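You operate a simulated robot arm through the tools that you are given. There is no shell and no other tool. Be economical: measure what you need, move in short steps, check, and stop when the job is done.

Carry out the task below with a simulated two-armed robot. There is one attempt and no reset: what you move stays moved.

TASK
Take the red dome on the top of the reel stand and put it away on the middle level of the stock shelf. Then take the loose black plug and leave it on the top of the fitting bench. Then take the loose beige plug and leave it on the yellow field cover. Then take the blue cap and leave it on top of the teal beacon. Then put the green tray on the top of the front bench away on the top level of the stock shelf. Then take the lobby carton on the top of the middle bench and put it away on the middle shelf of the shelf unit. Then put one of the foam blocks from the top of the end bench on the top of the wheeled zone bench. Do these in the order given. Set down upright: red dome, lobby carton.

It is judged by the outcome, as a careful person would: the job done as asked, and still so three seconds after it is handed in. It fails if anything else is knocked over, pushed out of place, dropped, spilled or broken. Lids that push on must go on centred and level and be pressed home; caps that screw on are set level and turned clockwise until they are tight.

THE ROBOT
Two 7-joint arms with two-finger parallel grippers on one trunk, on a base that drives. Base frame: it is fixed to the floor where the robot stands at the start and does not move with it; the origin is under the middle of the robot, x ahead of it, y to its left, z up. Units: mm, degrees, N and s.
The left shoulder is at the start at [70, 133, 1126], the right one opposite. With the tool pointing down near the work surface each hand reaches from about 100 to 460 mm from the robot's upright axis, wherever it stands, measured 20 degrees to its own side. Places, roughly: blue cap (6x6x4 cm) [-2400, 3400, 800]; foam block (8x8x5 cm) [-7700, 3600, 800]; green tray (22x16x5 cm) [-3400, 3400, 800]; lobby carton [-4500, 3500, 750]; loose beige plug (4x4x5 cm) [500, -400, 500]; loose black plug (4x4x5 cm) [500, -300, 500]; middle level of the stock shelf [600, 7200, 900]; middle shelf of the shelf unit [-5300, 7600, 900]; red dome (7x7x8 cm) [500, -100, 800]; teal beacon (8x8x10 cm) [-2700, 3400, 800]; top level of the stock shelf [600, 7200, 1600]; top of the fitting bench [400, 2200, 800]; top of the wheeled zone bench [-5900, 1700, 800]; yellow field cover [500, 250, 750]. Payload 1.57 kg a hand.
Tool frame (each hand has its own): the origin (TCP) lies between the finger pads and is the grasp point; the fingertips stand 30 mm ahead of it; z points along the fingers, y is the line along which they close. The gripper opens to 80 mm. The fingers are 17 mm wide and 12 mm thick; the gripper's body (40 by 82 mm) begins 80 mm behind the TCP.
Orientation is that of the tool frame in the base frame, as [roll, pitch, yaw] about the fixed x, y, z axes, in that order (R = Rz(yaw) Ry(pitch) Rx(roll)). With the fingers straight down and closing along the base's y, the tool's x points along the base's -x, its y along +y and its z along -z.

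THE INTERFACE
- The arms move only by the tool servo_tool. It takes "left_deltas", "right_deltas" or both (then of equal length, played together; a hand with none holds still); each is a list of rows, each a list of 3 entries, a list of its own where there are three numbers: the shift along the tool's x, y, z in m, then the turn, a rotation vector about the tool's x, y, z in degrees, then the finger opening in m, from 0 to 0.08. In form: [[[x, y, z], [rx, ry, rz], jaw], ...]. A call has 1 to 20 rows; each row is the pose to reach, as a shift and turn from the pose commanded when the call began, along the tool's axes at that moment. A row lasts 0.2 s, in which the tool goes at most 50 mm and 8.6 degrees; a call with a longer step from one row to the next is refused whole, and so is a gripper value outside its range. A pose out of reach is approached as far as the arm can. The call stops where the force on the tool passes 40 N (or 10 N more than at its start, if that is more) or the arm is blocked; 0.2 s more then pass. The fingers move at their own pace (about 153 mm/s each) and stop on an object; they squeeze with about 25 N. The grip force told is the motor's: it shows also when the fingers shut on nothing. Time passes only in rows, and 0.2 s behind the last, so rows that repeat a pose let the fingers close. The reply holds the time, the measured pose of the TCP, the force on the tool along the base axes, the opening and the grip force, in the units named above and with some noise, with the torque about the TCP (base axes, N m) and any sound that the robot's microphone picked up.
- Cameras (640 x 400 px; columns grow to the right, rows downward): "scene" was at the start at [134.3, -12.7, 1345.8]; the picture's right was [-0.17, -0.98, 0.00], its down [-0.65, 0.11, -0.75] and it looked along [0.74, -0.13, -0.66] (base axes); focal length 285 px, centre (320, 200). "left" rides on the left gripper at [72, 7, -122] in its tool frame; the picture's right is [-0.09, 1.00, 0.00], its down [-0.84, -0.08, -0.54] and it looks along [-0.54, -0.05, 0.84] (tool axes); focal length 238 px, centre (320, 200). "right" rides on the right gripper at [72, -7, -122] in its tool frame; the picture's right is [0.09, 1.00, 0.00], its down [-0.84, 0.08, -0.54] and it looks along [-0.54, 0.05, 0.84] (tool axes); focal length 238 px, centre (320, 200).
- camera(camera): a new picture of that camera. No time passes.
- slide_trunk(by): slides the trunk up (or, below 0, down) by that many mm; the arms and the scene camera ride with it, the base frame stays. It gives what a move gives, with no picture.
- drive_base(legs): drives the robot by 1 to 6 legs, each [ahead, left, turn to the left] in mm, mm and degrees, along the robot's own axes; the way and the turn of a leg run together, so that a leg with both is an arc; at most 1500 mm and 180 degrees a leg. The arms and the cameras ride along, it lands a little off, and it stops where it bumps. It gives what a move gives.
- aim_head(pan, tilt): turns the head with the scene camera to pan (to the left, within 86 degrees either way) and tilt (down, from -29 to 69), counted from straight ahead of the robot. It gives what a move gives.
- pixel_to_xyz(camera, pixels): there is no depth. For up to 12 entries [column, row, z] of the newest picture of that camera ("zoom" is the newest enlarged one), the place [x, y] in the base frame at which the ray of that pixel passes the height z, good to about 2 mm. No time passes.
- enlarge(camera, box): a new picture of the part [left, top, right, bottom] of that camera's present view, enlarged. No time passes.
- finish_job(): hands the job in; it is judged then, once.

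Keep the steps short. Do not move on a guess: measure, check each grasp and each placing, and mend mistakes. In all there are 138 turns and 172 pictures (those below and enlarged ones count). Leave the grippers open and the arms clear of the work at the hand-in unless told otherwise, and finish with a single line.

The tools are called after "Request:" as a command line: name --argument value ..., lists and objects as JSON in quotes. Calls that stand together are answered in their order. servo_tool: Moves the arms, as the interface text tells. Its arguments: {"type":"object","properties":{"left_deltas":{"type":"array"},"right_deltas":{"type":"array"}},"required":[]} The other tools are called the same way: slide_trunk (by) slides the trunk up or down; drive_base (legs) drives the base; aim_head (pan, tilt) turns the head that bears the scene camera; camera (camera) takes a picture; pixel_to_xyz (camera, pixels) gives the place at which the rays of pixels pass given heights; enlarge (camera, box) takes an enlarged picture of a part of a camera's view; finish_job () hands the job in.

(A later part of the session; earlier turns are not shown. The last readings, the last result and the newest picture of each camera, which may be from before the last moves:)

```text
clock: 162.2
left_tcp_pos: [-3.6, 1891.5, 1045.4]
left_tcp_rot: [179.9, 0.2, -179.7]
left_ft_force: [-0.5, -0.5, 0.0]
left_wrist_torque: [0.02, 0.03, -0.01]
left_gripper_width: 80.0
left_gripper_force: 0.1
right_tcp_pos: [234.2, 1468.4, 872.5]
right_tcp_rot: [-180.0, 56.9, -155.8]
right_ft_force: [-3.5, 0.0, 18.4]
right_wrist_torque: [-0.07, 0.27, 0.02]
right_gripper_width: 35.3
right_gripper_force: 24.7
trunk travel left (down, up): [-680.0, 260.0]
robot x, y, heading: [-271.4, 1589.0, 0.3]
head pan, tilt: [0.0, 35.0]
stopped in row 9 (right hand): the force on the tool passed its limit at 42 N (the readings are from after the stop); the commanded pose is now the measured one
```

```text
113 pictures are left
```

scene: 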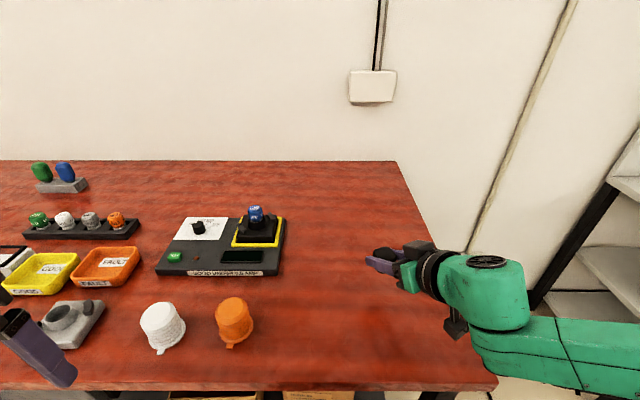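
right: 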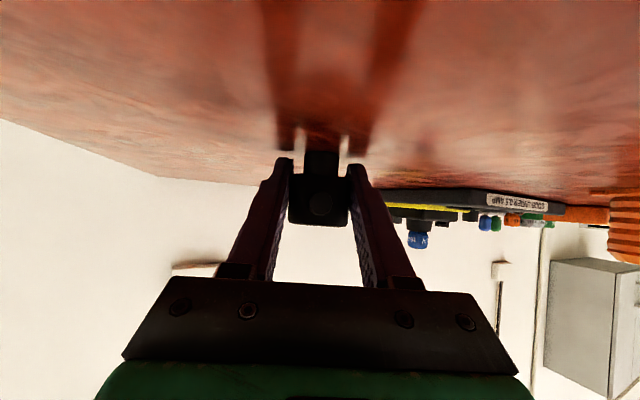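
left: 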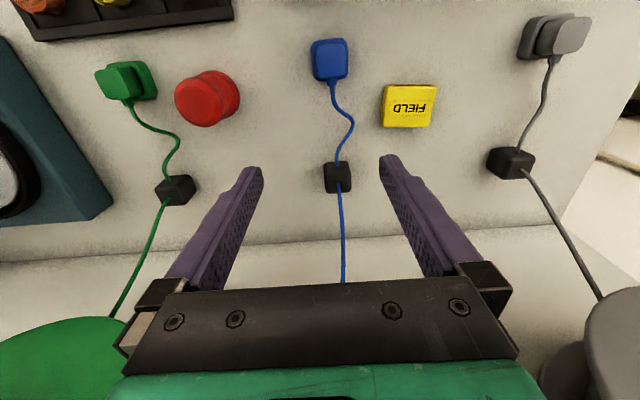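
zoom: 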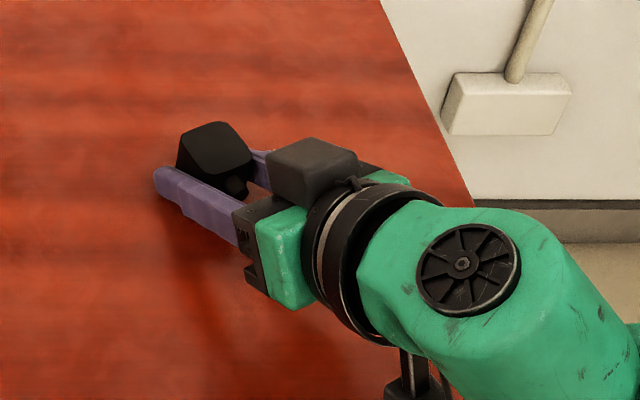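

The plug stands on its stem on the bench. I open and draw the hand back along the fingers.

Request:
servo_tool --right_deltas '[[[0, 0, 0], [0, 0, 0], 0.05], [[0, 0, 0], [0, 0, 0], 0.055], [[0, 0, -0.02], [0, 0, 0], 0.055], [[0, 0, -0.05], [0, 0, 0], 0.055], [[0, 0, -0.09], [0, 0, 0], 0.055]]'

Request:
camera --camera "right"

```text
clock: 163.4
left_tcp_pos: [-3.6, 1890.4, 1044.9]
left_tcp_rot: [179.9, 0.1, -179.7]
left_ft_force: [-0.1, -0.1, 0.2]
left_wrist_torque: [0.01, 0.02, 0.02]
left_gripper_width: 80.0
left_gripper_force: 0.0
right_tcp_pos: [162.8, 1439.4, 920.5]
right_tcp_rot: [179.8, 56.3, -156.0]
right_ft_force: [-0.2, 0.0, 0.1]
right_wrist_torque: [0.05, 0.02, 0.04]
right_gripper_width: 55.1
right_gripper_force: 0.0
trunk travel left (down, up): [-680.0, 260.0]
robot x, y, heading: [-274.1, 1586.7, -0.0]
head pan, tilt: [0.0, 35.0]
```

```text
112 pictures are left
```

right: 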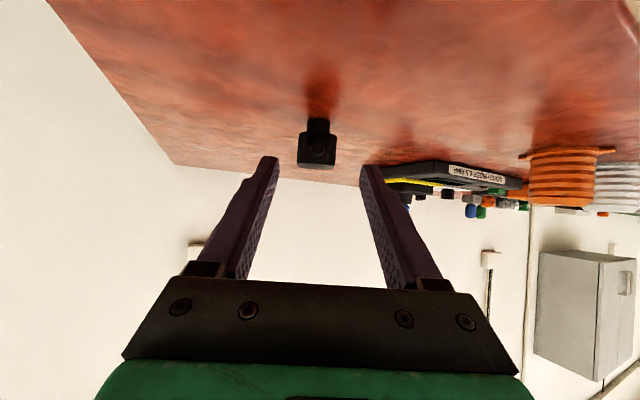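

Black plug stands on the bench. Now back to the reel stand for the beige one: I back off, go right, lower the trunk 400 and look.

Request:
drive_base --legs '[[-300, 0, 0], [0, -1000, 0], [0, -885, 0]]'

Request:
slide_trunk --by -390

Request:
aim_head --pan 0 --tilt 25

Request:
camera --camera "scene"

```text
clock: 174.5
left_tcp_pos: [-282.6, 17.9, 1044.4]
left_tcp_rot: [179.9, 0.1, -178.6]
left_ft_force: [-0.1, 1.6, 0.2]
left_wrist_torque: [0.02, 0.0, -0.02]
left_gripper_width: 80.0
left_gripper_force: 0.1
right_tcp_pos: [-107.2, -429.8, 919.6]
right_tcp_rot: [179.9, 56.3, -154.9]
right_ft_force: [0.2, -0.4, 0.4]
right_wrist_torque: [0.01, 0.01, 0.02]
right_gripper_width: 54.9
right_gripper_force: 0.0
trunk travel left (down, up): [-680.0, 260.0]
robot x, y, heading: [-548.4, -291.6, 1.0]
head pan, tilt: [0.0, 35.0]
```

```text
clock: 178.2
left_tcp_pos: [-282.3, 19.6, 654.7]
left_tcp_rot: [179.9, 0.1, -178.6]
left_ft_force: [0.3, 1.0, -0.3]
left_wrist_torque: [0.01, 0.01, -0.02]
left_gripper_width: 79.7
left_gripper_force: 0.1
right_tcp_pos: [-105.9, -430.7, 530.2]
right_tcp_rot: [179.9, 56.3, -155.0]
right_ft_force: [0.6, -0.1, -0.2]
right_wrist_torque: [0.02, -0.03, -0.02]
right_gripper_width: 54.9
right_gripper_force: 0.0
trunk travel left (down, up): [-290.0, 650.0]
robot x, y, heading: [-547.1, -290.9, 1.0]
head pan, tilt: [0.0, 35.0]
```

```text
clock: 178.9
left_tcp_pos: [-282.5, 18.4, 654.8]
left_tcp_rot: [179.9, 0.2, -178.5]
left_ft_force: [-0.2, -0.5, 0.5]
left_wrist_torque: [-0.03, 0.03, 0.0]
left_gripper_width: 80.0
left_gripper_force: 0.1
right_tcp_pos: [-107.4, -431.3, 530.0]
right_tcp_rot: [179.8, 56.2, -154.9]
right_ft_force: [-0.5, -0.5, 0.5]
right_wrist_torque: [-0.02, 0.02, 0.04]
right_gripper_width: 55.0
right_gripper_force: 0.1
trunk travel left (down, up): [-290.0, 650.0]
robot x, y, heading: [-546.9, -289.5, 1.5]
head pan, tilt: [0.0, 25.0]
```

```text
111 pictures are left
```

scene: 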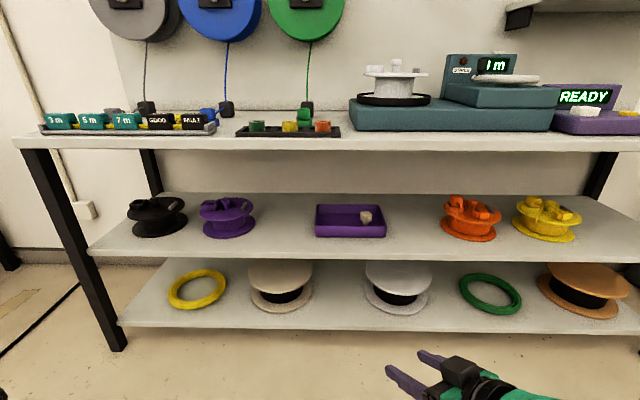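

Beige plug still in the tray. I drive ahead so the fingertips come just over the tray's front wall (TCP about (400,-445,530)), squaring the heading.

Request:
drive_base --legs '[[380, -6, -1.3]]'

Request:
camera --camera "right"

Request:
enlarge --camera "scene" --box '[270, 180, 590, 380]'

```text
clock: 181.4
left_tcp_pos: [108.3, 14.6, 653.1]
left_tcp_rot: [-180.0, 0.0, -179.3]
left_ft_force: [0.1, 0.3, -0.2]
left_wrist_torque: [0.0, -0.01, 0.03]
left_gripper_width: 80.0
left_gripper_force: 0.1
right_tcp_pos: [277.5, -436.6, 530.8]
right_tcp_rot: [179.8, 56.4, -155.8]
right_ft_force: [0.5, 0.2, 0.7]
right_wrist_torque: [-0.03, -0.02, -0.01]
right_gripper_width: 55.3
right_gripper_force: 0.2
trunk travel left (down, up): [-290.0, 650.0]
robot x, y, heading: [-160.7, -288.2, 0.4]
head pan, tilt: [0.0, 25.0]
```

```text
110 pictures are left
```

right: 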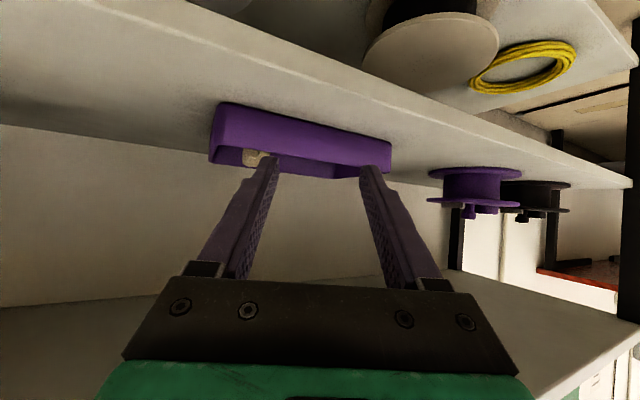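

```text
2.00 times, centred on (430, 280) of scene
```

zoom: 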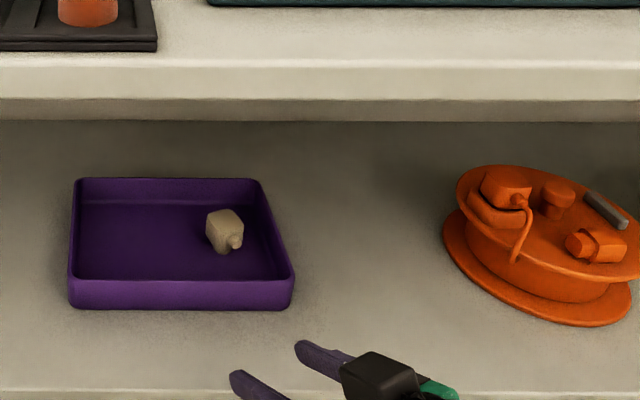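

Request:
pixel_to_xyz --camera "scene" --pixels '[[381, 294, 478], [304, 271, 491], [304, 320, 491]]'

Request:
drive_base --legs '[[125, -5, 0]]'

Request:
camera --camera "right"

```text
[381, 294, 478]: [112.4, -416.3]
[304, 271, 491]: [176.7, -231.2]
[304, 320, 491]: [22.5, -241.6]
```

```text
clock: 182.6
left_tcp_pos: [232.9, 10.2, 654.9]
left_tcp_rot: [179.8, 0.0, -179.4]
left_ft_force: [-0.3, -0.2, 0.1]
left_wrist_torque: [0.03, -0.01, -0.01]
left_gripper_width: 79.8
left_gripper_force: 0.1
right_tcp_pos: [401.0, -441.1, 529.6]
right_tcp_rot: [179.9, 56.3, -155.8]
right_ft_force: [-0.4, 0.1, 0.0]
right_wrist_torque: [-0.02, 0.0, -0.01]
right_gripper_width: 54.8
right_gripper_force: 0.1
trunk travel left (down, up): [-290.0, 650.0]
robot x, y, heading: [-35.4, -291.2, 0.3]
head pan, tilt: [0.0, 25.0]
```

```text
108 pictures are left
```

right: 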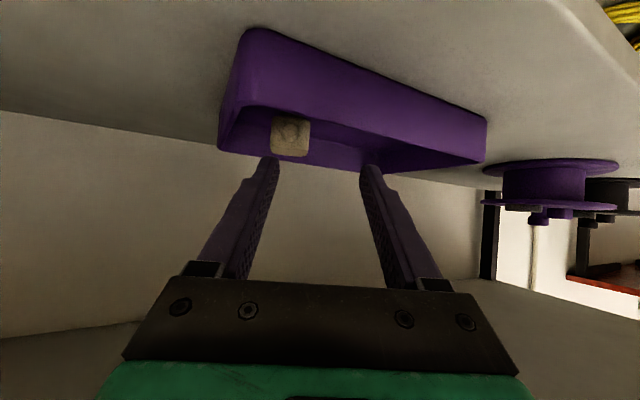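

The plug shows at (291,137), which fits a centre of (487,-432). I approach along the fingers, close, and lift 55 mm.

Request:
servo_tool --right_deltas '[[[-0.004, -0.014, 0.015], [0, 0, 0], 0.05], [[-0.0085, -0.027, 0.03], [0, 0, 0], 0.05], [[-0.0085, -0.027, 0.04], [0, 0, 0], 0.05], [[-0.008, -0.0268, 0.06], [0, 0, 0], 0.05], [[-0.008, -0.0265, 0.08], [0, 0, 0], 0.05], [[-0.008, -0.0265, 0.094], [0, 0, 0], 0.05], [[-0.008, -0.0265, 0.094], [0, 0, 0], 0.05]]'

Request:
camera --camera "right"

```text
clock: 184.2
left_tcp_pos: [233.4, 10.2, 654.9]
left_tcp_rot: [179.8, 0.1, -179.3]
left_ft_force: [-0.3, 0.0, 0.1]
left_wrist_torque: [0.0, 0.01, -0.01]
left_gripper_width: 80.2
left_gripper_force: 0.0
right_tcp_pos: [488.4, -432.2, 484.4]
right_tcp_rot: [179.9, 56.3, -155.8]
right_ft_force: [0.3, -1.1, -0.1]
right_wrist_torque: [0.0, 0.02, 0.03]
right_gripper_width: 49.6
right_gripper_force: 0.0
trunk travel left (down, up): [-290.0, 650.0]
robot x, y, heading: [-34.5, -293.8, 0.4]
head pan, tilt: [0.0, 25.0]
```

```text
107 pictures are left
```

right: 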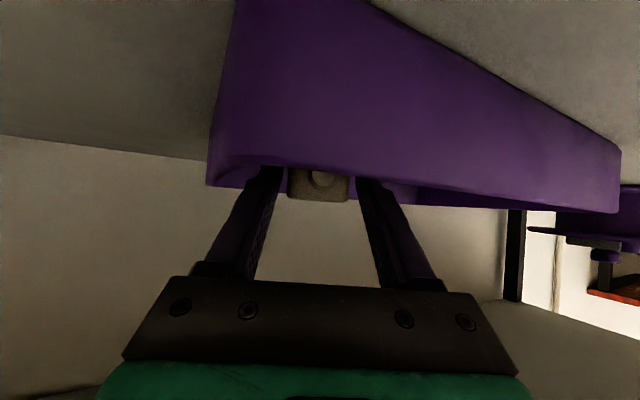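

Centred. I close and lift 62 mm straight up.

Request:
servo_tool --right_deltas '[[[0, 0, 0], [0, 0, 0], 0.015], [[0, 0, 0], [0, 0, 0], 0.015], [[-0.0165, 0, -0.0113], [0, 0, 0], 0.015], [[-0.033, 0, -0.0225], [0, 0, 0], 0.015], [[-0.051, 0, -0.035], [0, 0, 0], 0.015], [[-0.051, 0, -0.035], [0, 0, 0], 0.015]]'

Request:
camera --camera "right"

```text
clock: 185.6
left_tcp_pos: [233.1, 9.9, 654.6]
left_tcp_rot: [179.9, 0.0, -179.4]
left_ft_force: [-0.2, -0.9, -0.9]
left_wrist_torque: [-0.02, -0.01, 0.02]
left_gripper_width: 80.2
left_gripper_force: 0.1
right_tcp_pos: [487.0, -432.0, 546.5]
right_tcp_rot: [179.8, 56.3, -155.7]
right_ft_force: [-0.5, -0.6, 0.6]
right_wrist_torque: [-0.01, 0.03, 0.03]
right_gripper_width: 35.6
right_gripper_force: 24.8
trunk travel left (down, up): [-290.0, 650.0]
robot x, y, heading: [-35.4, -291.3, 0.5]
head pan, tilt: [0.0, 25.0]
```

```text
106 pictures are left
```

right: 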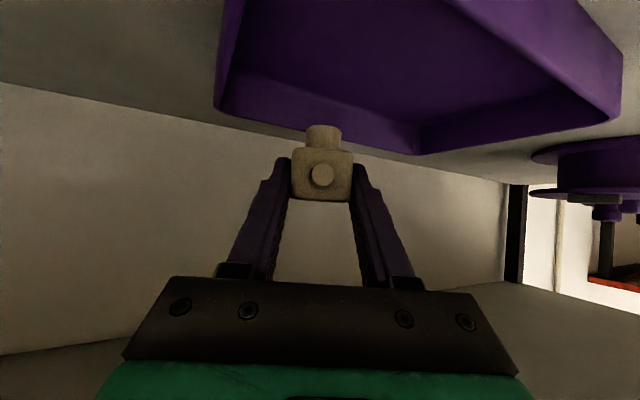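

Beige plug held. I back out, raise the trunk, and move left to stand before the yellow cover, then look.

Request:
drive_base --legs '[[-420, 0, 0]]'

Request:
slide_trunk --by 400

Request:
drive_base --legs '[[100, 607, 0]]'

Request:
aim_head --pan -10 --tilt 35

Request:
camera --camera "scene"

```text
clock: 188.3
left_tcp_pos: [-194.8, 6.9, 655.1]
left_tcp_rot: [179.9, 0.1, -179.6]
left_ft_force: [-0.1, -0.1, 0.2]
left_wrist_torque: [-0.02, 0.02, 0.0]
left_gripper_width: 80.1
left_gripper_force: 0.1
right_tcp_pos: [57.8, -435.9, 546.1]
right_tcp_rot: [179.9, 56.2, -155.9]
right_ft_force: [0.0, 1.1, -1.5]
right_wrist_torque: [0.0, -0.03, 0.02]
right_gripper_width: 35.6
right_gripper_force: 24.8
trunk travel left (down, up): [-290.0, 650.0]
robot x, y, heading: [-467.7, -295.4, 0.2]
head pan, tilt: [0.0, 25.0]
```

```text
clock: 192.1
left_tcp_pos: [-194.9, 7.4, 1054.5]
left_tcp_rot: [179.9, 0.0, -179.5]
left_ft_force: [-0.9, 0.3, 0.3]
left_wrist_torque: [0.01, 0.02, -0.01]
left_gripper_width: 80.0
left_gripper_force: 0.1
right_tcp_pos: [57.8, -435.1, 946.3]
right_tcp_rot: [179.8, 56.4, -155.9]
right_ft_force: [0.4, -0.3, -0.7]
right_wrist_torque: [0.03, 0.0, -0.03]
right_gripper_width: 35.5
right_gripper_force: 23.9
trunk travel left (down, up): [-690.0, 250.0]
robot x, y, heading: [-464.6, -297.4, 0.4]
head pan, tilt: [0.0, 25.0]
```

```text
clock: 195.6
left_tcp_pos: [-101.7, 620.0, 1054.2]
left_tcp_rot: [180.0, 0.1, -179.2]
left_ft_force: [0.5, 0.6, 0.8]
left_wrist_torque: [-0.02, -0.01, 0.0]
left_gripper_width: 79.5
left_gripper_force: 0.1
right_tcp_pos: [153.9, 178.2, 946.9]
right_tcp_rot: [179.8, 56.3, -155.6]
right_ft_force: [0.3, -0.2, -0.6]
right_wrist_torque: [0.02, 0.01, 0.0]
right_gripper_width: 35.4
right_gripper_force: 25.4
trunk travel left (down, up): [-690.0, 250.0]
robot x, y, heading: [-368.1, 315.8, 0.6]
head pan, tilt: [0.0, 25.0]
```

```text
clock: 196.3
left_tcp_pos: [-101.8, 620.4, 1055.0]
left_tcp_rot: [179.9, 0.0, -179.1]
left_ft_force: [-0.5, 0.2, -0.2]
left_wrist_torque: [-0.02, -0.01, 0.01]
left_gripper_width: 79.9
left_gripper_force: 0.0
right_tcp_pos: [155.1, 178.5, 947.5]
right_tcp_rot: [179.8, 56.2, -155.7]
right_ft_force: [-0.1, 0.2, -0.9]
right_wrist_torque: [-0.02, 0.0, -0.02]
right_gripper_width: 35.6
right_gripper_force: 25.1
trunk travel left (down, up): [-690.0, 250.0]
robot x, y, heading: [-370.1, 316.2, 0.7]
head pan, tilt: [-10.0, 35.0]
```

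```text
105 pictures are left
```

scene: 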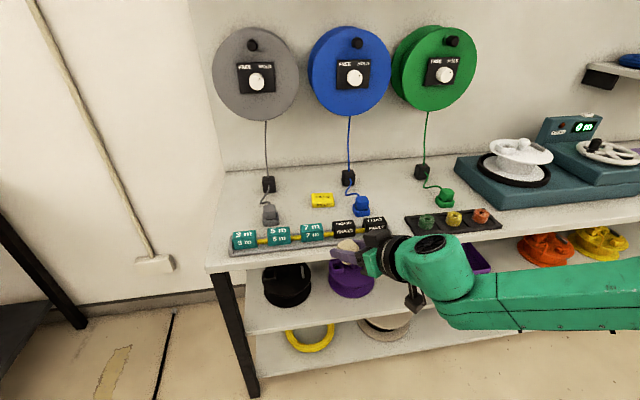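

Request:
enlarge --camera "scene" --box '[220, 170, 420, 270]'

Request:
pixel_to_xyz --camera "scene" --pixels '[[322, 197, 808], [311, 204, 808], [333, 204, 808], [312, 193, 808], [332, 194, 808], [345, 220, 830], [345, 237, 800], [345, 220, 820], [244, 230, 830], [235, 250, 787], [320, 247, 787], [362, 205, 820]]'

```text
3.20 times, centred on (320, 220) of scene
```

zoom: 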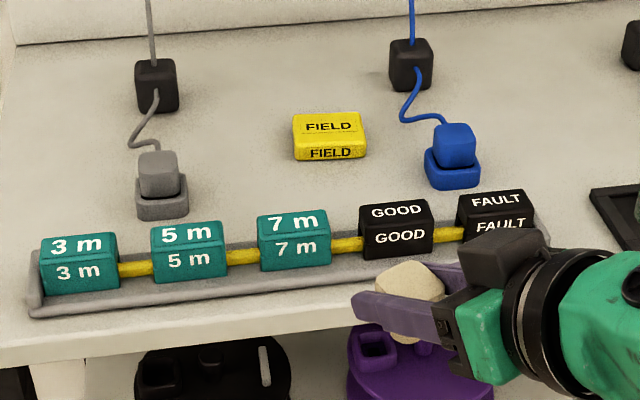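

```text
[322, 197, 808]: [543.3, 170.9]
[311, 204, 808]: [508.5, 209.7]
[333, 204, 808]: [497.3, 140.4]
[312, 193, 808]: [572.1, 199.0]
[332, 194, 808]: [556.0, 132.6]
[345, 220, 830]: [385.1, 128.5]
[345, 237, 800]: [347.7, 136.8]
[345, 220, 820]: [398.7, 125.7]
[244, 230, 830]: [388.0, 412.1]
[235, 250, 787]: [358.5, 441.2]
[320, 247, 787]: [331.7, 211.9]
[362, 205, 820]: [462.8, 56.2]
```

With the wrist camera under the tilted hand, coming from the front would foul the GOOD/FAULT blocks. Coming from the right (fingers pointing +y) is free. I turn the hand 66° more to the left here in free space, pulling it in as well.

Request:
servo_tool --right_deltas '[[[0.001, 0.024, -0.0016], [-6.9, 0, -4.6], 0.015], [[0.002, 0.048, -0.0031], [-13.7, 0, -9.2], 0.015], [[0.003, 0.072, -0.0047], [-20.6, 0, -13.7], 0.015], [[0.004, 0.096, -0.006], [-27.4, 0, -18.3], 0.015], [[0.005, 0.119, -0.008], [-34.3, 0, -22.9], 0.015], [[0.006, 0.143, -0.0095], [-41.2, 0, -27.5], 0.015], [[0.0074, 0.167, -0.011], [-48.0, 0, -32.0], 0.015], [[0.0084, 0.191, -0.0125], [-54.9, 0, -36.6], 0.015], [[0.0084, 0.191, -0.0125], [-54.9, 0, -36.6], 0.015]]'

Request:
camera --camera "scene"

```text
clock: 198.3
left_tcp_pos: [-102.0, 620.1, 1055.5]
left_tcp_rot: [179.8, 0.0, -179.1]
left_ft_force: [0.6, -0.2, -0.4]
left_wrist_torque: [0.02, 0.01, -0.02]
left_gripper_width: 80.0
left_gripper_force: 0.1
right_tcp_pos: [59.5, 347.4, 946.9]
right_tcp_rot: [-180.0, 56.3, -89.4]
right_ft_force: [0.8, 0.6, -1.1]
right_wrist_torque: [0.01, -0.02, -0.04]
right_gripper_width: 35.4
right_gripper_force: 24.4
trunk travel left (down, up): [-690.0, 250.0]
robot x, y, heading: [-370.6, 315.6, 0.8]
head pan, tilt: [-10.0, 35.0]
```

```text
103 pictures are left
```

scene: 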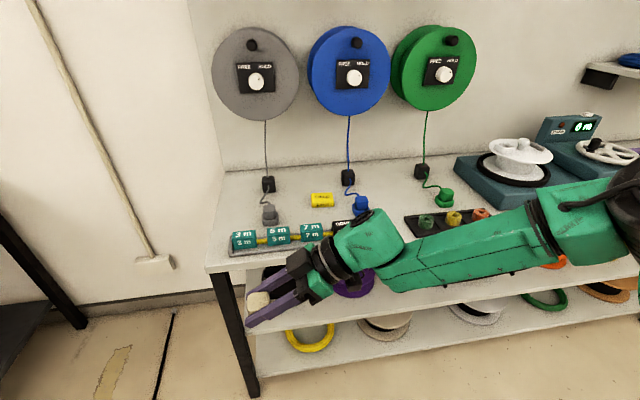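

That works. I drive so the plug hangs above the yellow cover (still 130 mm high), then look.

Request:
drive_base --legs '[[0, -181, -0.8], [445, 0, 0]]'

Request:
aim_head --pan 10 --tilt 45

Request:
camera --camera "scene"

Request:
camera --camera "right"

```text
clock: 202.1
left_tcp_pos: [355.2, 430.9, 1055.0]
left_tcp_rot: [179.9, 0.1, 179.4]
left_ft_force: [0.3, 0.2, 0.4]
left_wrist_torque: [0.02, 0.01, -0.03]
left_gripper_width: 79.9
left_gripper_force: 0.1
right_tcp_pos: [510.7, 155.0, 946.8]
right_tcp_rot: [179.9, 56.4, -90.9]
right_ft_force: [-0.4, 0.1, -0.7]
right_wrist_torque: [0.03, -0.03, 0.01]
right_gripper_width: 35.4
right_gripper_force: 25.3
trunk travel left (down, up): [-690.0, 250.0]
robot x, y, heading: [79.5, 135.0, -0.9]
head pan, tilt: [-10.0, 35.0]
```

```text
clock: 202.9
left_tcp_pos: [355.5, 432.2, 1053.4]
left_tcp_rot: [179.9, 0.2, 179.3]
left_ft_force: [0.1, -0.7, 0.5]
left_wrist_torque: [-0.07, 0.01, 0.0]
left_gripper_width: 80.0
left_gripper_force: 0.0
right_tcp_pos: [511.6, 154.1, 945.8]
right_tcp_rot: [179.9, 56.4, -90.9]
right_ft_force: [-0.1, 0.7, -1.0]
right_wrist_torque: [-0.01, -0.03, 0.01]
right_gripper_width: 35.2
right_gripper_force: 25.0
trunk travel left (down, up): [-690.0, 250.0]
robot x, y, heading: [79.0, 132.9, -1.1]
head pan, tilt: [10.0, 45.0]
```

```text
102 pictures are left
```

scene: 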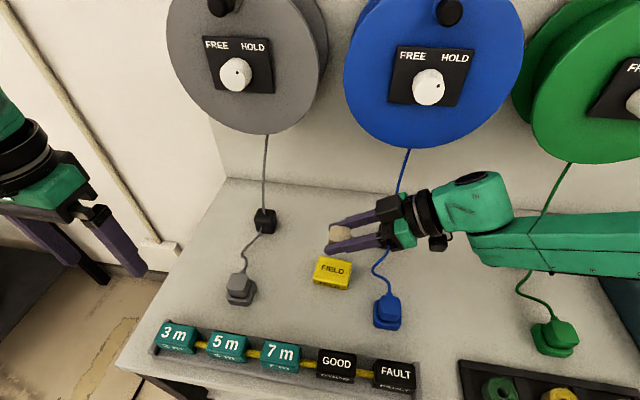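

```text
101 pictures are left
```

right: 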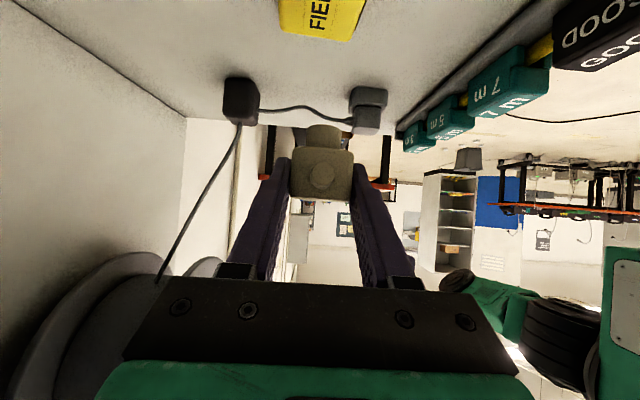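

Request:
pixel_to_xyz --camera "scene" --pixels '[[333, 269, 800], [333, 269, 825], [314, 278, 800], [349, 287, 800], [318, 257, 800], [352, 262, 800], [347, 291, 785]]'

Request:
pixel_to_xyz --camera "right" --pixels '[[320, 20, 800], [320, 20, 825], [352, 40, 800], [280, 32, 800], [365, 0, 800]]'

Request:
enlarge --camera "scene" --box '[290, 200, 450, 320]'

```text
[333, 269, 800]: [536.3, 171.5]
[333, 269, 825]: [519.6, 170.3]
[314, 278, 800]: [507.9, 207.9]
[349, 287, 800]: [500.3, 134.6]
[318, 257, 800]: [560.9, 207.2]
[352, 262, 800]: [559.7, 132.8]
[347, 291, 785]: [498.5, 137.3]
```

```text
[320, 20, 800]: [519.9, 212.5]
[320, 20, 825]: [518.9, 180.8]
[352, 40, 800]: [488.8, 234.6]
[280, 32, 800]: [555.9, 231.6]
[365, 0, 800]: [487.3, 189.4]
```

```text
3.33 times, centred on (370, 260) of scene
```

zoom: 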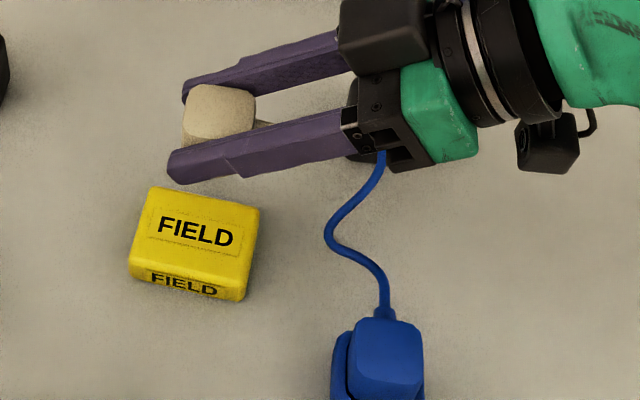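

Cover: centre (520,171), top about z 820. I shift over it and lower to about 20 mm above, then check.

Request:
servo_tool --right_deltas '[[[-0.0089, -0.0088, 0.0134], [0, 0, 0], 0.015], [[0.0119, -0.0088, 0.0272], [0, 0, 0], 0.015], [[0.0328, -0.0088, 0.041], [0, 0, 0], 0.015], [[0.0494, -0.0088, 0.0521], [0, 0, 0], 0.015], [[0.0494, -0.0088, 0.0521], [0, 0, 0], 0.015]]'

Request:
enlarge --camera "scene" --box '[290, 200, 450, 320]'

Request:
camera --camera "right"

```text
clock: 204.1
left_tcp_pos: [356.1, 431.9, 1054.3]
left_tcp_rot: [179.8, 0.0, 179.4]
left_ft_force: [0.2, 0.2, 0.4]
left_wrist_torque: [-0.01, -0.02, 0.02]
left_gripper_width: 80.2
left_gripper_force: 0.0
right_tcp_pos: [510.0, 158.5, 886.6]
right_tcp_rot: [179.9, 56.4, -90.9]
right_ft_force: [0.1, 0.4, -0.5]
right_wrist_torque: [0.01, -0.01, -0.02]
right_gripper_width: 35.3
right_gripper_force: 24.5
right hand out of reach, approached as far as the arm can: row 3, 4, 5
trunk travel left (down, up): [-690.0, 250.0]
robot x, y, heading: [78.1, 133.8, -0.9]
head pan, tilt: [10.0, 45.0]
```

```text
3.33 times, centred on (370, 260) of scene
```

zoom: 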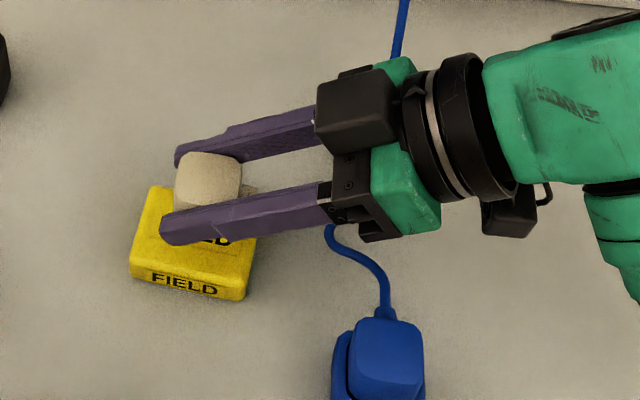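

```text
98 pictures are left
```

right: 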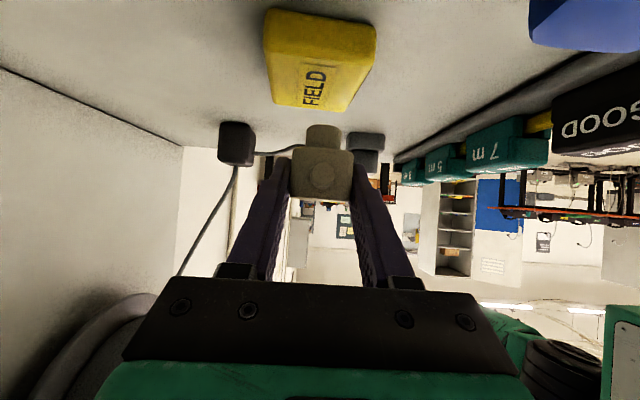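

The arm runs out of reach downward. I go up, nudge the base (11 ahead, 12 left), lower the trunk 75 mm, then look.

Request:
servo_tool --right_deltas '[[[-0.025, 0, -0.0166], [0, 0, 0], 0.015], [[-0.05, 0, -0.0332], [0, 0, 0], 0.015]]'

Request:
drive_base --legs '[[11, 12, 0]]'

Request:
slide_trunk --by -75

Request:
camera --camera "right"

Request:
camera --camera "scene"

```text
clock: 204.7
left_tcp_pos: [354.2, 432.0, 1054.8]
left_tcp_rot: [179.9, 0.1, 179.4]
left_ft_force: [-0.2, -0.5, -0.6]
left_wrist_torque: [-0.03, -0.02, -0.02]
left_gripper_width: 80.1
left_gripper_force: 0.0
right_tcp_pos: [510.4, 158.1, 946.8]
right_tcp_rot: [179.8, 56.3, -91.0]
right_ft_force: [-0.7, -0.3, -1.3]
right_wrist_torque: [-0.05, -0.02, 0.03]
right_gripper_width: 35.7
right_gripper_force: 24.9
trunk travel left (down, up): [-690.0, 250.0]
robot x, y, heading: [79.8, 137.0, -0.3]
head pan, tilt: [10.0, 45.0]
```

```text
clock: 205.5
left_tcp_pos: [364.8, 441.4, 1055.6]
left_tcp_rot: [179.7, 0.3, 179.4]
left_ft_force: [0.0, -0.5, 0.4]
left_wrist_torque: [0.03, 0.0, 0.02]
left_gripper_width: 79.9
left_gripper_force: 0.1
right_tcp_pos: [518.2, 168.2, 947.3]
right_tcp_rot: [-179.9, 56.4, -90.8]
right_ft_force: [-0.1, -0.3, -0.9]
right_wrist_torque: [0.02, 0.0, -0.02]
right_gripper_width: 35.6
right_gripper_force: 25.0
trunk travel left (down, up): [-690.0, 250.0]
robot x, y, heading: [91.7, 148.6, -0.9]
head pan, tilt: [10.0, 45.0]
```

```text
clock: 206.6
left_tcp_pos: [366.5, 443.4, 978.6]
left_tcp_rot: [179.9, 0.0, 179.4]
left_ft_force: [-0.4, 0.7, -1.0]
left_wrist_torque: [-0.02, 0.05, -0.04]
left_gripper_width: 80.2
left_gripper_force: 0.0
right_tcp_pos: [519.5, 169.7, 870.8]
right_tcp_rot: [180.0, 56.4, -91.1]
right_ft_force: [-0.4, -0.2, -1.4]
right_wrist_torque: [0.01, -0.04, 0.02]
right_gripper_width: 35.2
right_gripper_force: 24.8
trunk travel left (down, up): [-615.0, 325.0]
robot x, y, heading: [93.8, 146.8, -0.9]
head pan, tilt: [10.0, 45.0]
```

```text
97 pictures are left
```

right: 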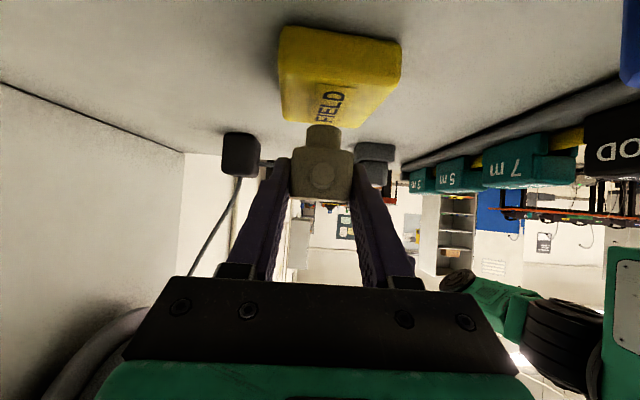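

```text
96 pictures are left
```

scene: 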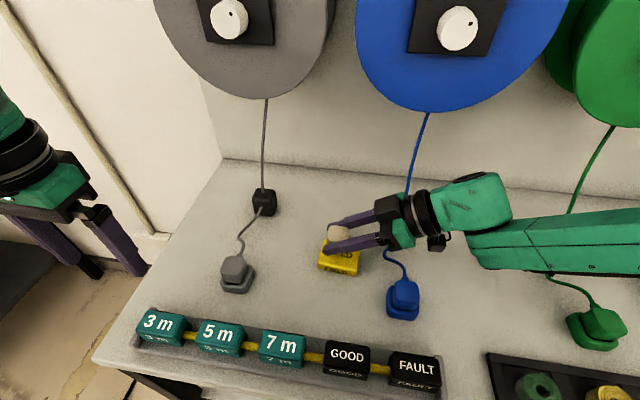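

The top face of the cover shows at rows 85–125, fitting a centre under the plug. I lower in small steps to contact.

Request:
servo_tool --right_deltas '[[[0.0042, 0, 0.0028], [0, 0, 0], 0.015], [[0.0067, 0, 0.0044], [0, 0, 0], 0.015], [[0.0092, 0, 0.0061], [0, 0, 0], 0.015], [[0.0108, 0, 0.0072], [0, 0, 0], 0.015], [[0.0125, 0, 0.0083], [0, 0, 0], 0.015], [[0.0142, 0, 0.0094], [0, 0, 0], 0.015], [[0.0158, 0, 0.0105], [0, 0, 0], 0.015], [[0.0175, 0, 0.0116], [0, 0, 0], 0.015], [[0.0192, 0, 0.0127], [0, 0, 0], 0.015]]'

Request:
camera --camera "right"

Request:
enlarge --camera "scene" --box '[280, 190, 440, 310]'

```text
clock: 208.6
left_tcp_pos: [365.0, 442.7, 979.8]
left_tcp_rot: [179.8, 0.1, 179.3]
left_ft_force: [0.3, -0.9, 0.1]
left_wrist_torque: [-0.01, 0.01, -0.03]
left_gripper_width: 79.8
left_gripper_force: 0.1
right_tcp_pos: [518.7, 169.9, 849.0]
right_tcp_rot: [-179.7, 56.4, -90.8]
right_ft_force: [4.3, 0.0, 19.7]
right_wrist_torque: [0.1, -0.12, -0.04]
right_gripper_width: 35.3
right_gripper_force: 25.2
trunk travel left (down, up): [-615.0, 325.0]
robot x, y, heading: [88.1, 143.9, -1.0]
head pan, tilt: [10.0, 45.0]
```

```text
95 pictures are left
```

right: 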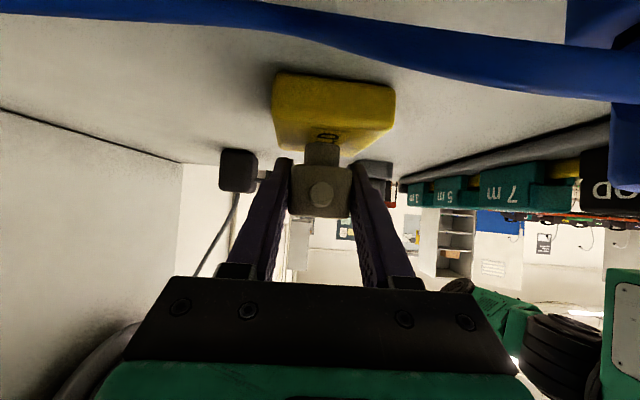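

```text
3.33 times, centred on (360, 250) of scene
```

zoom: 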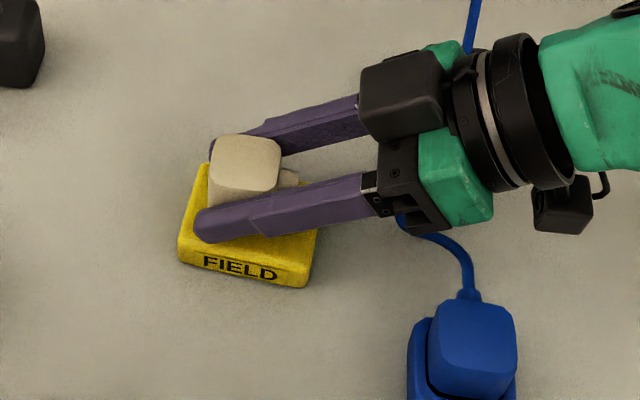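

The plug bears on the cover (20 N). I open the fingers and rise straight up.

Request:
servo_tool --right_deltas '[[[0, 0, 0], [0, 0, 0], 0.05], [[0, 0, 0], [0, 0, 0], 0.055], [[-0.0125, 0, -0.0083], [0, 0, 0], 0.055], [[-0.0375, 0, -0.025], [0, 0, 0], 0.055], [[-0.0666, 0, -0.0442], [0, 0, 0], 0.055], [[-0.09, 0, -0.0597], [0, 0, 0], 0.055]]'

Request:
camera --camera "scene"

```text
clock: 210.0
left_tcp_pos: [365.5, 443.9, 978.8]
left_tcp_rot: [180.0, 0.0, 179.5]
left_ft_force: [-0.8, 0.3, -0.8]
left_wrist_torque: [0.01, -0.02, 0.0]
left_gripper_width: 80.0
left_gripper_force: 0.1
right_tcp_pos: [519.7, 169.6, 958.7]
right_tcp_rot: [179.9, 56.2, -90.9]
right_ft_force: [-0.2, 0.8, -0.1]
right_wrist_torque: [0.02, 0.0, 0.0]
right_gripper_width: 55.3
right_gripper_force: 0.0
trunk travel left (down, up): [-615.0, 325.0]
robot x, y, heading: [94.1, 143.3, -0.5]
head pan, tilt: [10.0, 45.0]
```

```text
93 pictures are left
```

scene: 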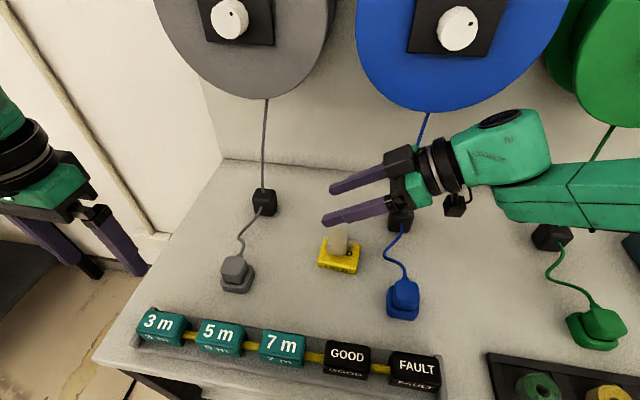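

Beige plug rests on the yellow cover. I back off from the stand, bring the right hand vertical again and square, and turn toward the next benches.

Request:
drive_base --legs '[[-650, 0, 0.7]]'

Request:
servo_tool --right_deltas '[[[0, 0, 0], [0, 8, 0], 0.08], [[0, 0, 0], [0, 16, 0], 0.08], [[0, 0, 0], [0, 24, 0], 0.08], [[0, 0, 0], [0, 32, 0], 0.08], [[0, 0, 0], [0, 40, 0], 0.08], [[0, 0, 0], [0, 48, 0], 0.08], [[0, 0, 0], [0, 56.2, 0], 0.08]]'

Request:
servo_tool --right_deltas '[[[0, 0, 0], [0, 0, 8], 0.08], [[0, 0, 0], [0, 0, 16], 0.08], [[0, 0, 0], [0, 0, 24], 0.08], [[0, 0, 0], [0, 0, 32], 0.08], [[0, 0, 0], [0, 0, 40], 0.08], [[0, 0, 0], [0, 0, 48], 0.08], [[0, 0, 0], [0, 0, 56], 0.08], [[0, 0, 0], [0, 0, 64], 0.08], [[0, 0, 0], [0, 0, 72], 0.08], [[0, 0, 0], [0, 0, 80], 0.08], [[0, 0, 0], [0, 0, 88], 0.08], [[0, 0, 0], [0, 0, 89], 0.08]]'

Request:
drive_base --legs '[[0, 0, 130], [1400, 0, 0]]'

Request:
aim_head --pan 0 --tilt 18

Request:
camera --camera "scene"

```text
clock: 213.5
left_tcp_pos: [-264.3, 451.9, 980.1]
left_tcp_rot: [179.8, 0.1, 179.8]
left_ft_force: [0.1, 1.0, 0.0]
left_wrist_torque: [0.0, -0.01, -0.02]
left_gripper_width: 80.1
left_gripper_force: 0.0
right_tcp_pos: [-109.4, 178.4, 957.5]
right_tcp_rot: [179.9, 56.5, -90.4]
right_ft_force: [-0.1, 0.1, 1.1]
right_wrist_torque: [0.02, 0.04, 0.02]
right_gripper_width: 55.2
right_gripper_force: 0.0
trunk travel left (down, up): [-615.0, 325.0]
robot x, y, heading: [-539.3, 151.6, -0.2]
head pan, tilt: [10.0, 45.0]
```

```text
clock: 215.1
left_tcp_pos: [-264.3, 452.0, 979.9]
left_tcp_rot: [179.8, 0.0, 179.9]
left_ft_force: [0.5, 0.0, -0.3]
left_wrist_torque: [0.0, 0.0, -0.02]
left_gripper_width: 80.2
left_gripper_force: 0.2
right_tcp_pos: [-168.5, 124.2, 934.0]
right_tcp_rot: [180.0, 4.8, -90.6]
right_ft_force: [0.0, 0.5, -0.6]
right_wrist_torque: [0.0, -0.02, 0.0]
right_gripper_width: 79.9
right_gripper_force: 0.0
right hand out of reach, approached as far as the arm can: row 4, 5, 6, 7
trunk travel left (down, up): [-615.0, 325.0]
robot x, y, heading: [-541.2, 150.1, -0.4]
head pan, tilt: [10.0, 45.0]
```

```text
clock: 217.7
left_tcp_pos: [-264.5, 451.8, 980.2]
left_tcp_rot: [179.9, 0.1, 179.9]
left_ft_force: [0.3, 0.4, -0.8]
left_wrist_torque: [0.01, 0.04, 0.02]
left_gripper_width: 80.2
left_gripper_force: 0.1
right_tcp_pos: [-169.2, -88.5, 884.1]
right_tcp_rot: [169.5, 1.1, -175.3]
right_ft_force: [-0.1, -0.3, 0.6]
right_wrist_torque: [-0.01, -0.05, -0.01]
right_gripper_width: 79.9
right_gripper_force: 0.0
right hand out of reach, approached as far as the arm can: row 3, 4, 5, 6, 7, 8, 9, 10, 11, 12
trunk travel left (down, up): [-615.0, 325.0]
robot x, y, heading: [-541.9, 152.8, -0.4]
head pan, tilt: [10.0, 45.0]
```

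```text
clock: 230.2
left_tcp_pos: [-1843.5, 1268.1, 979.3]
left_tcp_rot: [179.9, 0.1, -50.6]
left_ft_force: [0.0, -0.1, 0.7]
left_wrist_torque: [-0.02, 0.01, 0.01]
left_gripper_width: 80.0
left_gripper_force: 0.0
right_tcp_pos: [-1488.1, 1688.6, 883.8]
right_tcp_rot: [169.5, 1.2, -45.7]
right_ft_force: [-0.4, 0.1, 0.2]
right_wrist_torque: [0.0, 0.01, 0.03]
right_gripper_width: 80.0
right_gripper_force: 0.0
trunk travel left (down, up): [-615.0, 325.0]
robot x, y, heading: [-1436.4, 1252.0, 129.2]
head pan, tilt: [10.0, 45.0]
```

```text
clock: 231.1
left_tcp_pos: [-1845.2, 1269.5, 979.7]
left_tcp_rot: [179.9, 0.1, -50.6]
left_ft_force: [0.1, -0.2, -0.2]
left_wrist_torque: [0.04, 0.02, -0.02]
left_gripper_width: 80.0
left_gripper_force: 0.0
right_tcp_pos: [-1488.1, 1688.3, 885.4]
right_tcp_rot: [169.5, 1.1, -45.8]
right_ft_force: [-0.3, 0.0, 0.0]
right_wrist_torque: [0.02, 0.02, 0.01]
right_gripper_width: 79.7
right_gripper_force: 0.1
trunk travel left (down, up): [-615.0, 325.0]
robot x, y, heading: [-1439.2, 1252.3, 129.2]
head pan, tilt: [0.0, 18.0]
```

```text
92 pictures are left
```

scene: 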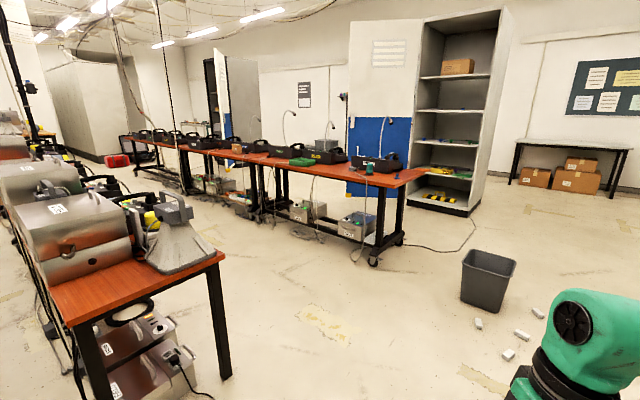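

I see the row of red benches; I enlarge the near end of it.

Request:
enlarge --camera "scene" --box '[230, 130, 440, 260]'

Request:
pixel_to_xyz --camera "scene" --pixels '[[428, 173, 780], [397, 187, 780], [373, 262, 0], [485, 300, 0], [215, 262, 780], [225, 378, 0], [370, 172, 830], [302, 162, 800], [48, 285, 780], [400, 242, 0]]'

```text
3.05 times, centred on (335, 195) of scene
```

zoom: 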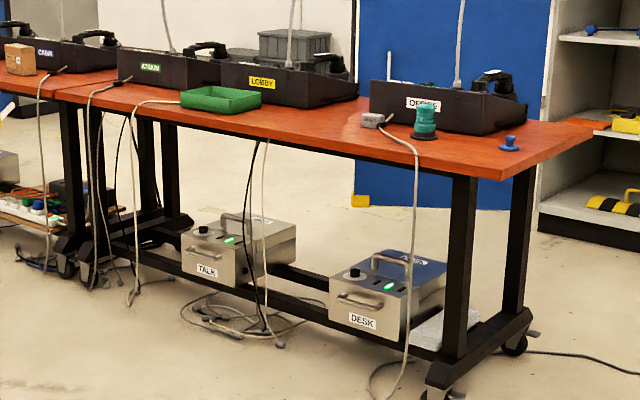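

```text
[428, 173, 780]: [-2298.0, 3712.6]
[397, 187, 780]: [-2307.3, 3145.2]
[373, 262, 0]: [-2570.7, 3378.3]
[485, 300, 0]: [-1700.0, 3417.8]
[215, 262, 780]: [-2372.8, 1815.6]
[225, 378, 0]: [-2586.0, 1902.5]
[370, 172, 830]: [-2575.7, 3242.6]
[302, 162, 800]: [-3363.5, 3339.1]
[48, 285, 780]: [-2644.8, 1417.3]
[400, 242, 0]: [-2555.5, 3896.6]
```

The blue cap is the small knob near the bench's right end, the teal beacon left of it. I go round by open floor to stand before them, facing +y.

Request:
drive_base --legs '[[0, 0, -39], [1270, 0, 0], [0, 980, 0]]'

Request:
slide_trunk --by 95

Request:
aim_head --pan 0 --tilt 35

Request:
camera --camera "scene"

```text
clock: 244.1
left_tcp_pos: [-2726.5, 2811.4, 979.6]
left_tcp_rot: [179.9, 0.1, -90.9]
left_ft_force: [0.3, 1.1, 0.1]
left_wrist_torque: [0.04, 0.01, 0.0]
left_gripper_width: 79.9
left_gripper_force: 0.1
right_tcp_pos: [-2185.0, 2898.6, 883.7]
right_tcp_rot: [169.5, 1.1, -86.1]
right_ft_force: [0.9, -0.2, -0.2]
right_wrist_torque: [-0.03, 0.0, -0.02]
right_gripper_width: 79.9
right_gripper_force: 0.0
trunk travel left (down, up): [-615.0, 325.0]
robot x, y, heading: [-2430.4, 2531.5, 89.0]
head pan, tilt: [0.0, 18.0]
```

```text
clock: 245.4
left_tcp_pos: [-2728.2, 2810.5, 1075.4]
left_tcp_rot: [179.8, 0.0, -90.8]
left_ft_force: [-0.3, -0.3, 0.6]
left_wrist_torque: [-0.04, 0.04, -0.05]
left_gripper_width: 80.3
left_gripper_force: 0.2
right_tcp_pos: [-2185.0, 2899.8, 979.6]
right_tcp_rot: [169.6, 1.0, -86.1]
right_ft_force: [0.2, 0.0, -0.5]
right_wrist_torque: [0.01, -0.02, 0.03]
right_gripper_width: 80.0
right_gripper_force: 0.1
trunk travel left (down, up): [-710.0, 230.0]
robot x, y, heading: [-2429.7, 2534.0, 88.9]
head pan, tilt: [0.0, 18.0]
```

```text
clock: 246.2
left_tcp_pos: [-2726.6, 2810.3, 1073.9]
left_tcp_rot: [179.8, 0.0, -91.0]
left_ft_force: [-0.3, -0.8, -0.4]
left_wrist_torque: [-0.02, -0.02, -0.02]
left_gripper_width: 80.0
left_gripper_force: 0.0
right_tcp_pos: [-2185.5, 2898.6, 978.4]
right_tcp_rot: [169.5, 1.1, -86.0]
right_ft_force: [0.8, -0.8, -0.8]
right_wrist_torque: [-0.01, 0.0, 0.01]
right_gripper_width: 80.1
right_gripper_force: 0.0
trunk travel left (down, up): [-710.0, 230.0]
robot x, y, heading: [-2432.1, 2532.9, 88.8]
head pan, tilt: [0.0, 35.0]
```

```text
90 pictures are left
```

scene: 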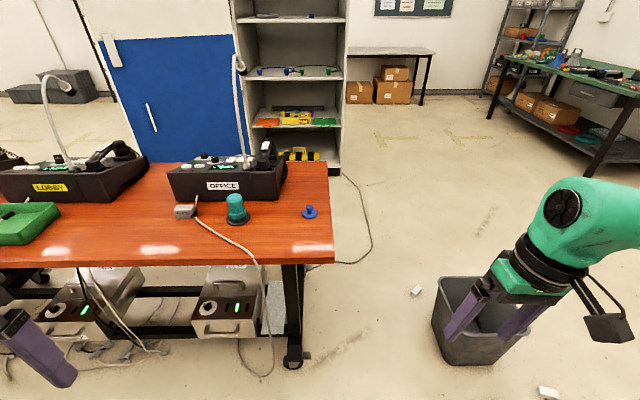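

Request:
enlarge --camera "scene" --box '[150, 160, 350, 280]'

Request:
pixel_to_xyz --camera "scene" --pixels '[[440, 355, 0], [495, 365, 0], [310, 217, 800], [310, 207, 830], [237, 222, 800], [237, 196, 890], [334, 262, 800], [327, 163, 800], [200, 264, 800], [290, 365, 0], [20, 240, 800], [200, 196, 830]]'

```text
3.20 times, centred on (250, 220) of scene
```

zoom: 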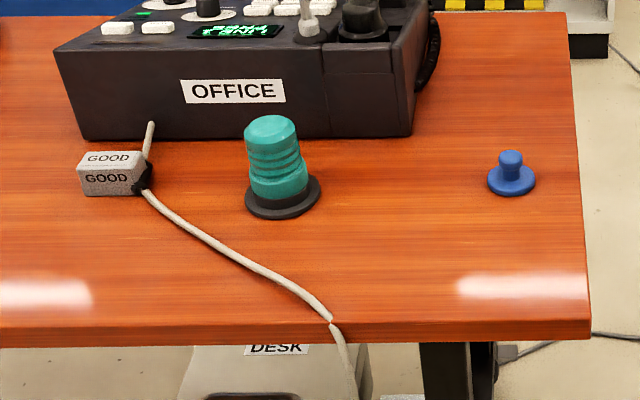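

```text
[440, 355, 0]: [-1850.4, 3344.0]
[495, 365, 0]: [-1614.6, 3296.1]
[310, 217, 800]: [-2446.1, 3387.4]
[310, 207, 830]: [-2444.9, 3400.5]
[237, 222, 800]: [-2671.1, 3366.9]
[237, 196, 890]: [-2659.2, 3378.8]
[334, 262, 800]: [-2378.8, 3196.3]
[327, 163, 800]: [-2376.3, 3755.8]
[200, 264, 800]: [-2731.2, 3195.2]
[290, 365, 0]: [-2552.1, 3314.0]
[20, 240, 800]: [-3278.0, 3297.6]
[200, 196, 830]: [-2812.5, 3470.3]
```

Cap at about (-2446,3395), beacon at (-2671,3370), edge at y 3196. I straighten the right hand and bring it ahead, in free space.

Request:
servo_tool --right_deltas '[[[-0.03, 0.033, -0.012], [2.6, 0, 1.2], 0.08], [[-0.06, 0.066, -0.024], [5.2, 0, 2.5], 0.08], [[-0.09, 0.1, -0.036], [7.8, 0, 3.7], 0.08], [[-0.119, 0.132, -0.047], [10.5, -1, 5], 0.08], [[-0.119, 0.132, -0.047], [10.5, -1, 5], 0.08]]'

Request:
drive_base --legs '[[300, 130, 1]]'

Request:
camera --camera "scene"

Request:
camera --camera "right"

```text
clock: 247.4
left_tcp_pos: [-2727.9, 2810.6, 1075.3]
left_tcp_rot: [179.9, 0.1, -91.0]
left_ft_force: [-0.2, -0.5, 0.4]
left_wrist_torque: [0.0, 0.01, 0.01]
left_gripper_width: 79.9
left_gripper_force: 0.1
right_tcp_pos: [-2122.2, 3004.6, 1039.2]
right_tcp_rot: [177.0, 1.9, -88.3]
right_ft_force: [-0.1, 0.0, 0.2]
right_wrist_torque: [0.0, 0.01, 0.0]
right_gripper_width: 80.2
right_gripper_force: 0.0
right hand out of reach, approached as far as the arm can: row 1, 2, 3, 4, 5
trunk travel left (down, up): [-710.0, 230.0]
robot x, y, heading: [-2430.5, 2530.4, 88.7]
head pan, tilt: [0.0, 35.0]
```

```text
clock: 249.5
left_tcp_pos: [-2857.9, 3103.2, 1075.0]
left_tcp_rot: [179.9, 0.0, -90.0]
left_ft_force: [0.1, 0.8, -0.7]
left_wrist_torque: [-0.02, 0.02, 0.01]
left_gripper_width: 79.6
left_gripper_force: 0.1
right_tcp_pos: [-2257.2, 3307.8, 1038.3]
right_tcp_rot: [176.9, 2.0, -87.2]
right_ft_force: [-0.8, 0.5, -0.4]
right_wrist_torque: [0.01, -0.02, 0.02]
right_gripper_width: 80.2
right_gripper_force: 0.0
trunk travel left (down, up): [-710.0, 230.0]
robot x, y, heading: [-2555.8, 2834.2, 90.1]
head pan, tilt: [0.0, 35.0]
```

```text
88 pictures are left
```

scene: 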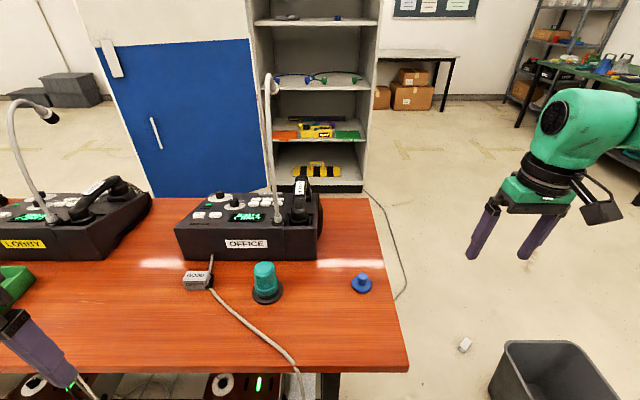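

```text
87 pictures are left
```

right: 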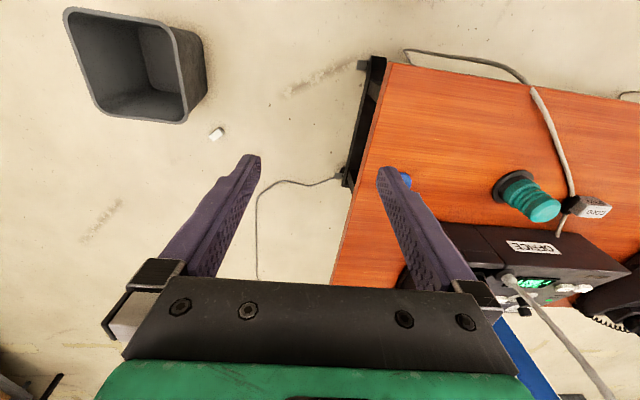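

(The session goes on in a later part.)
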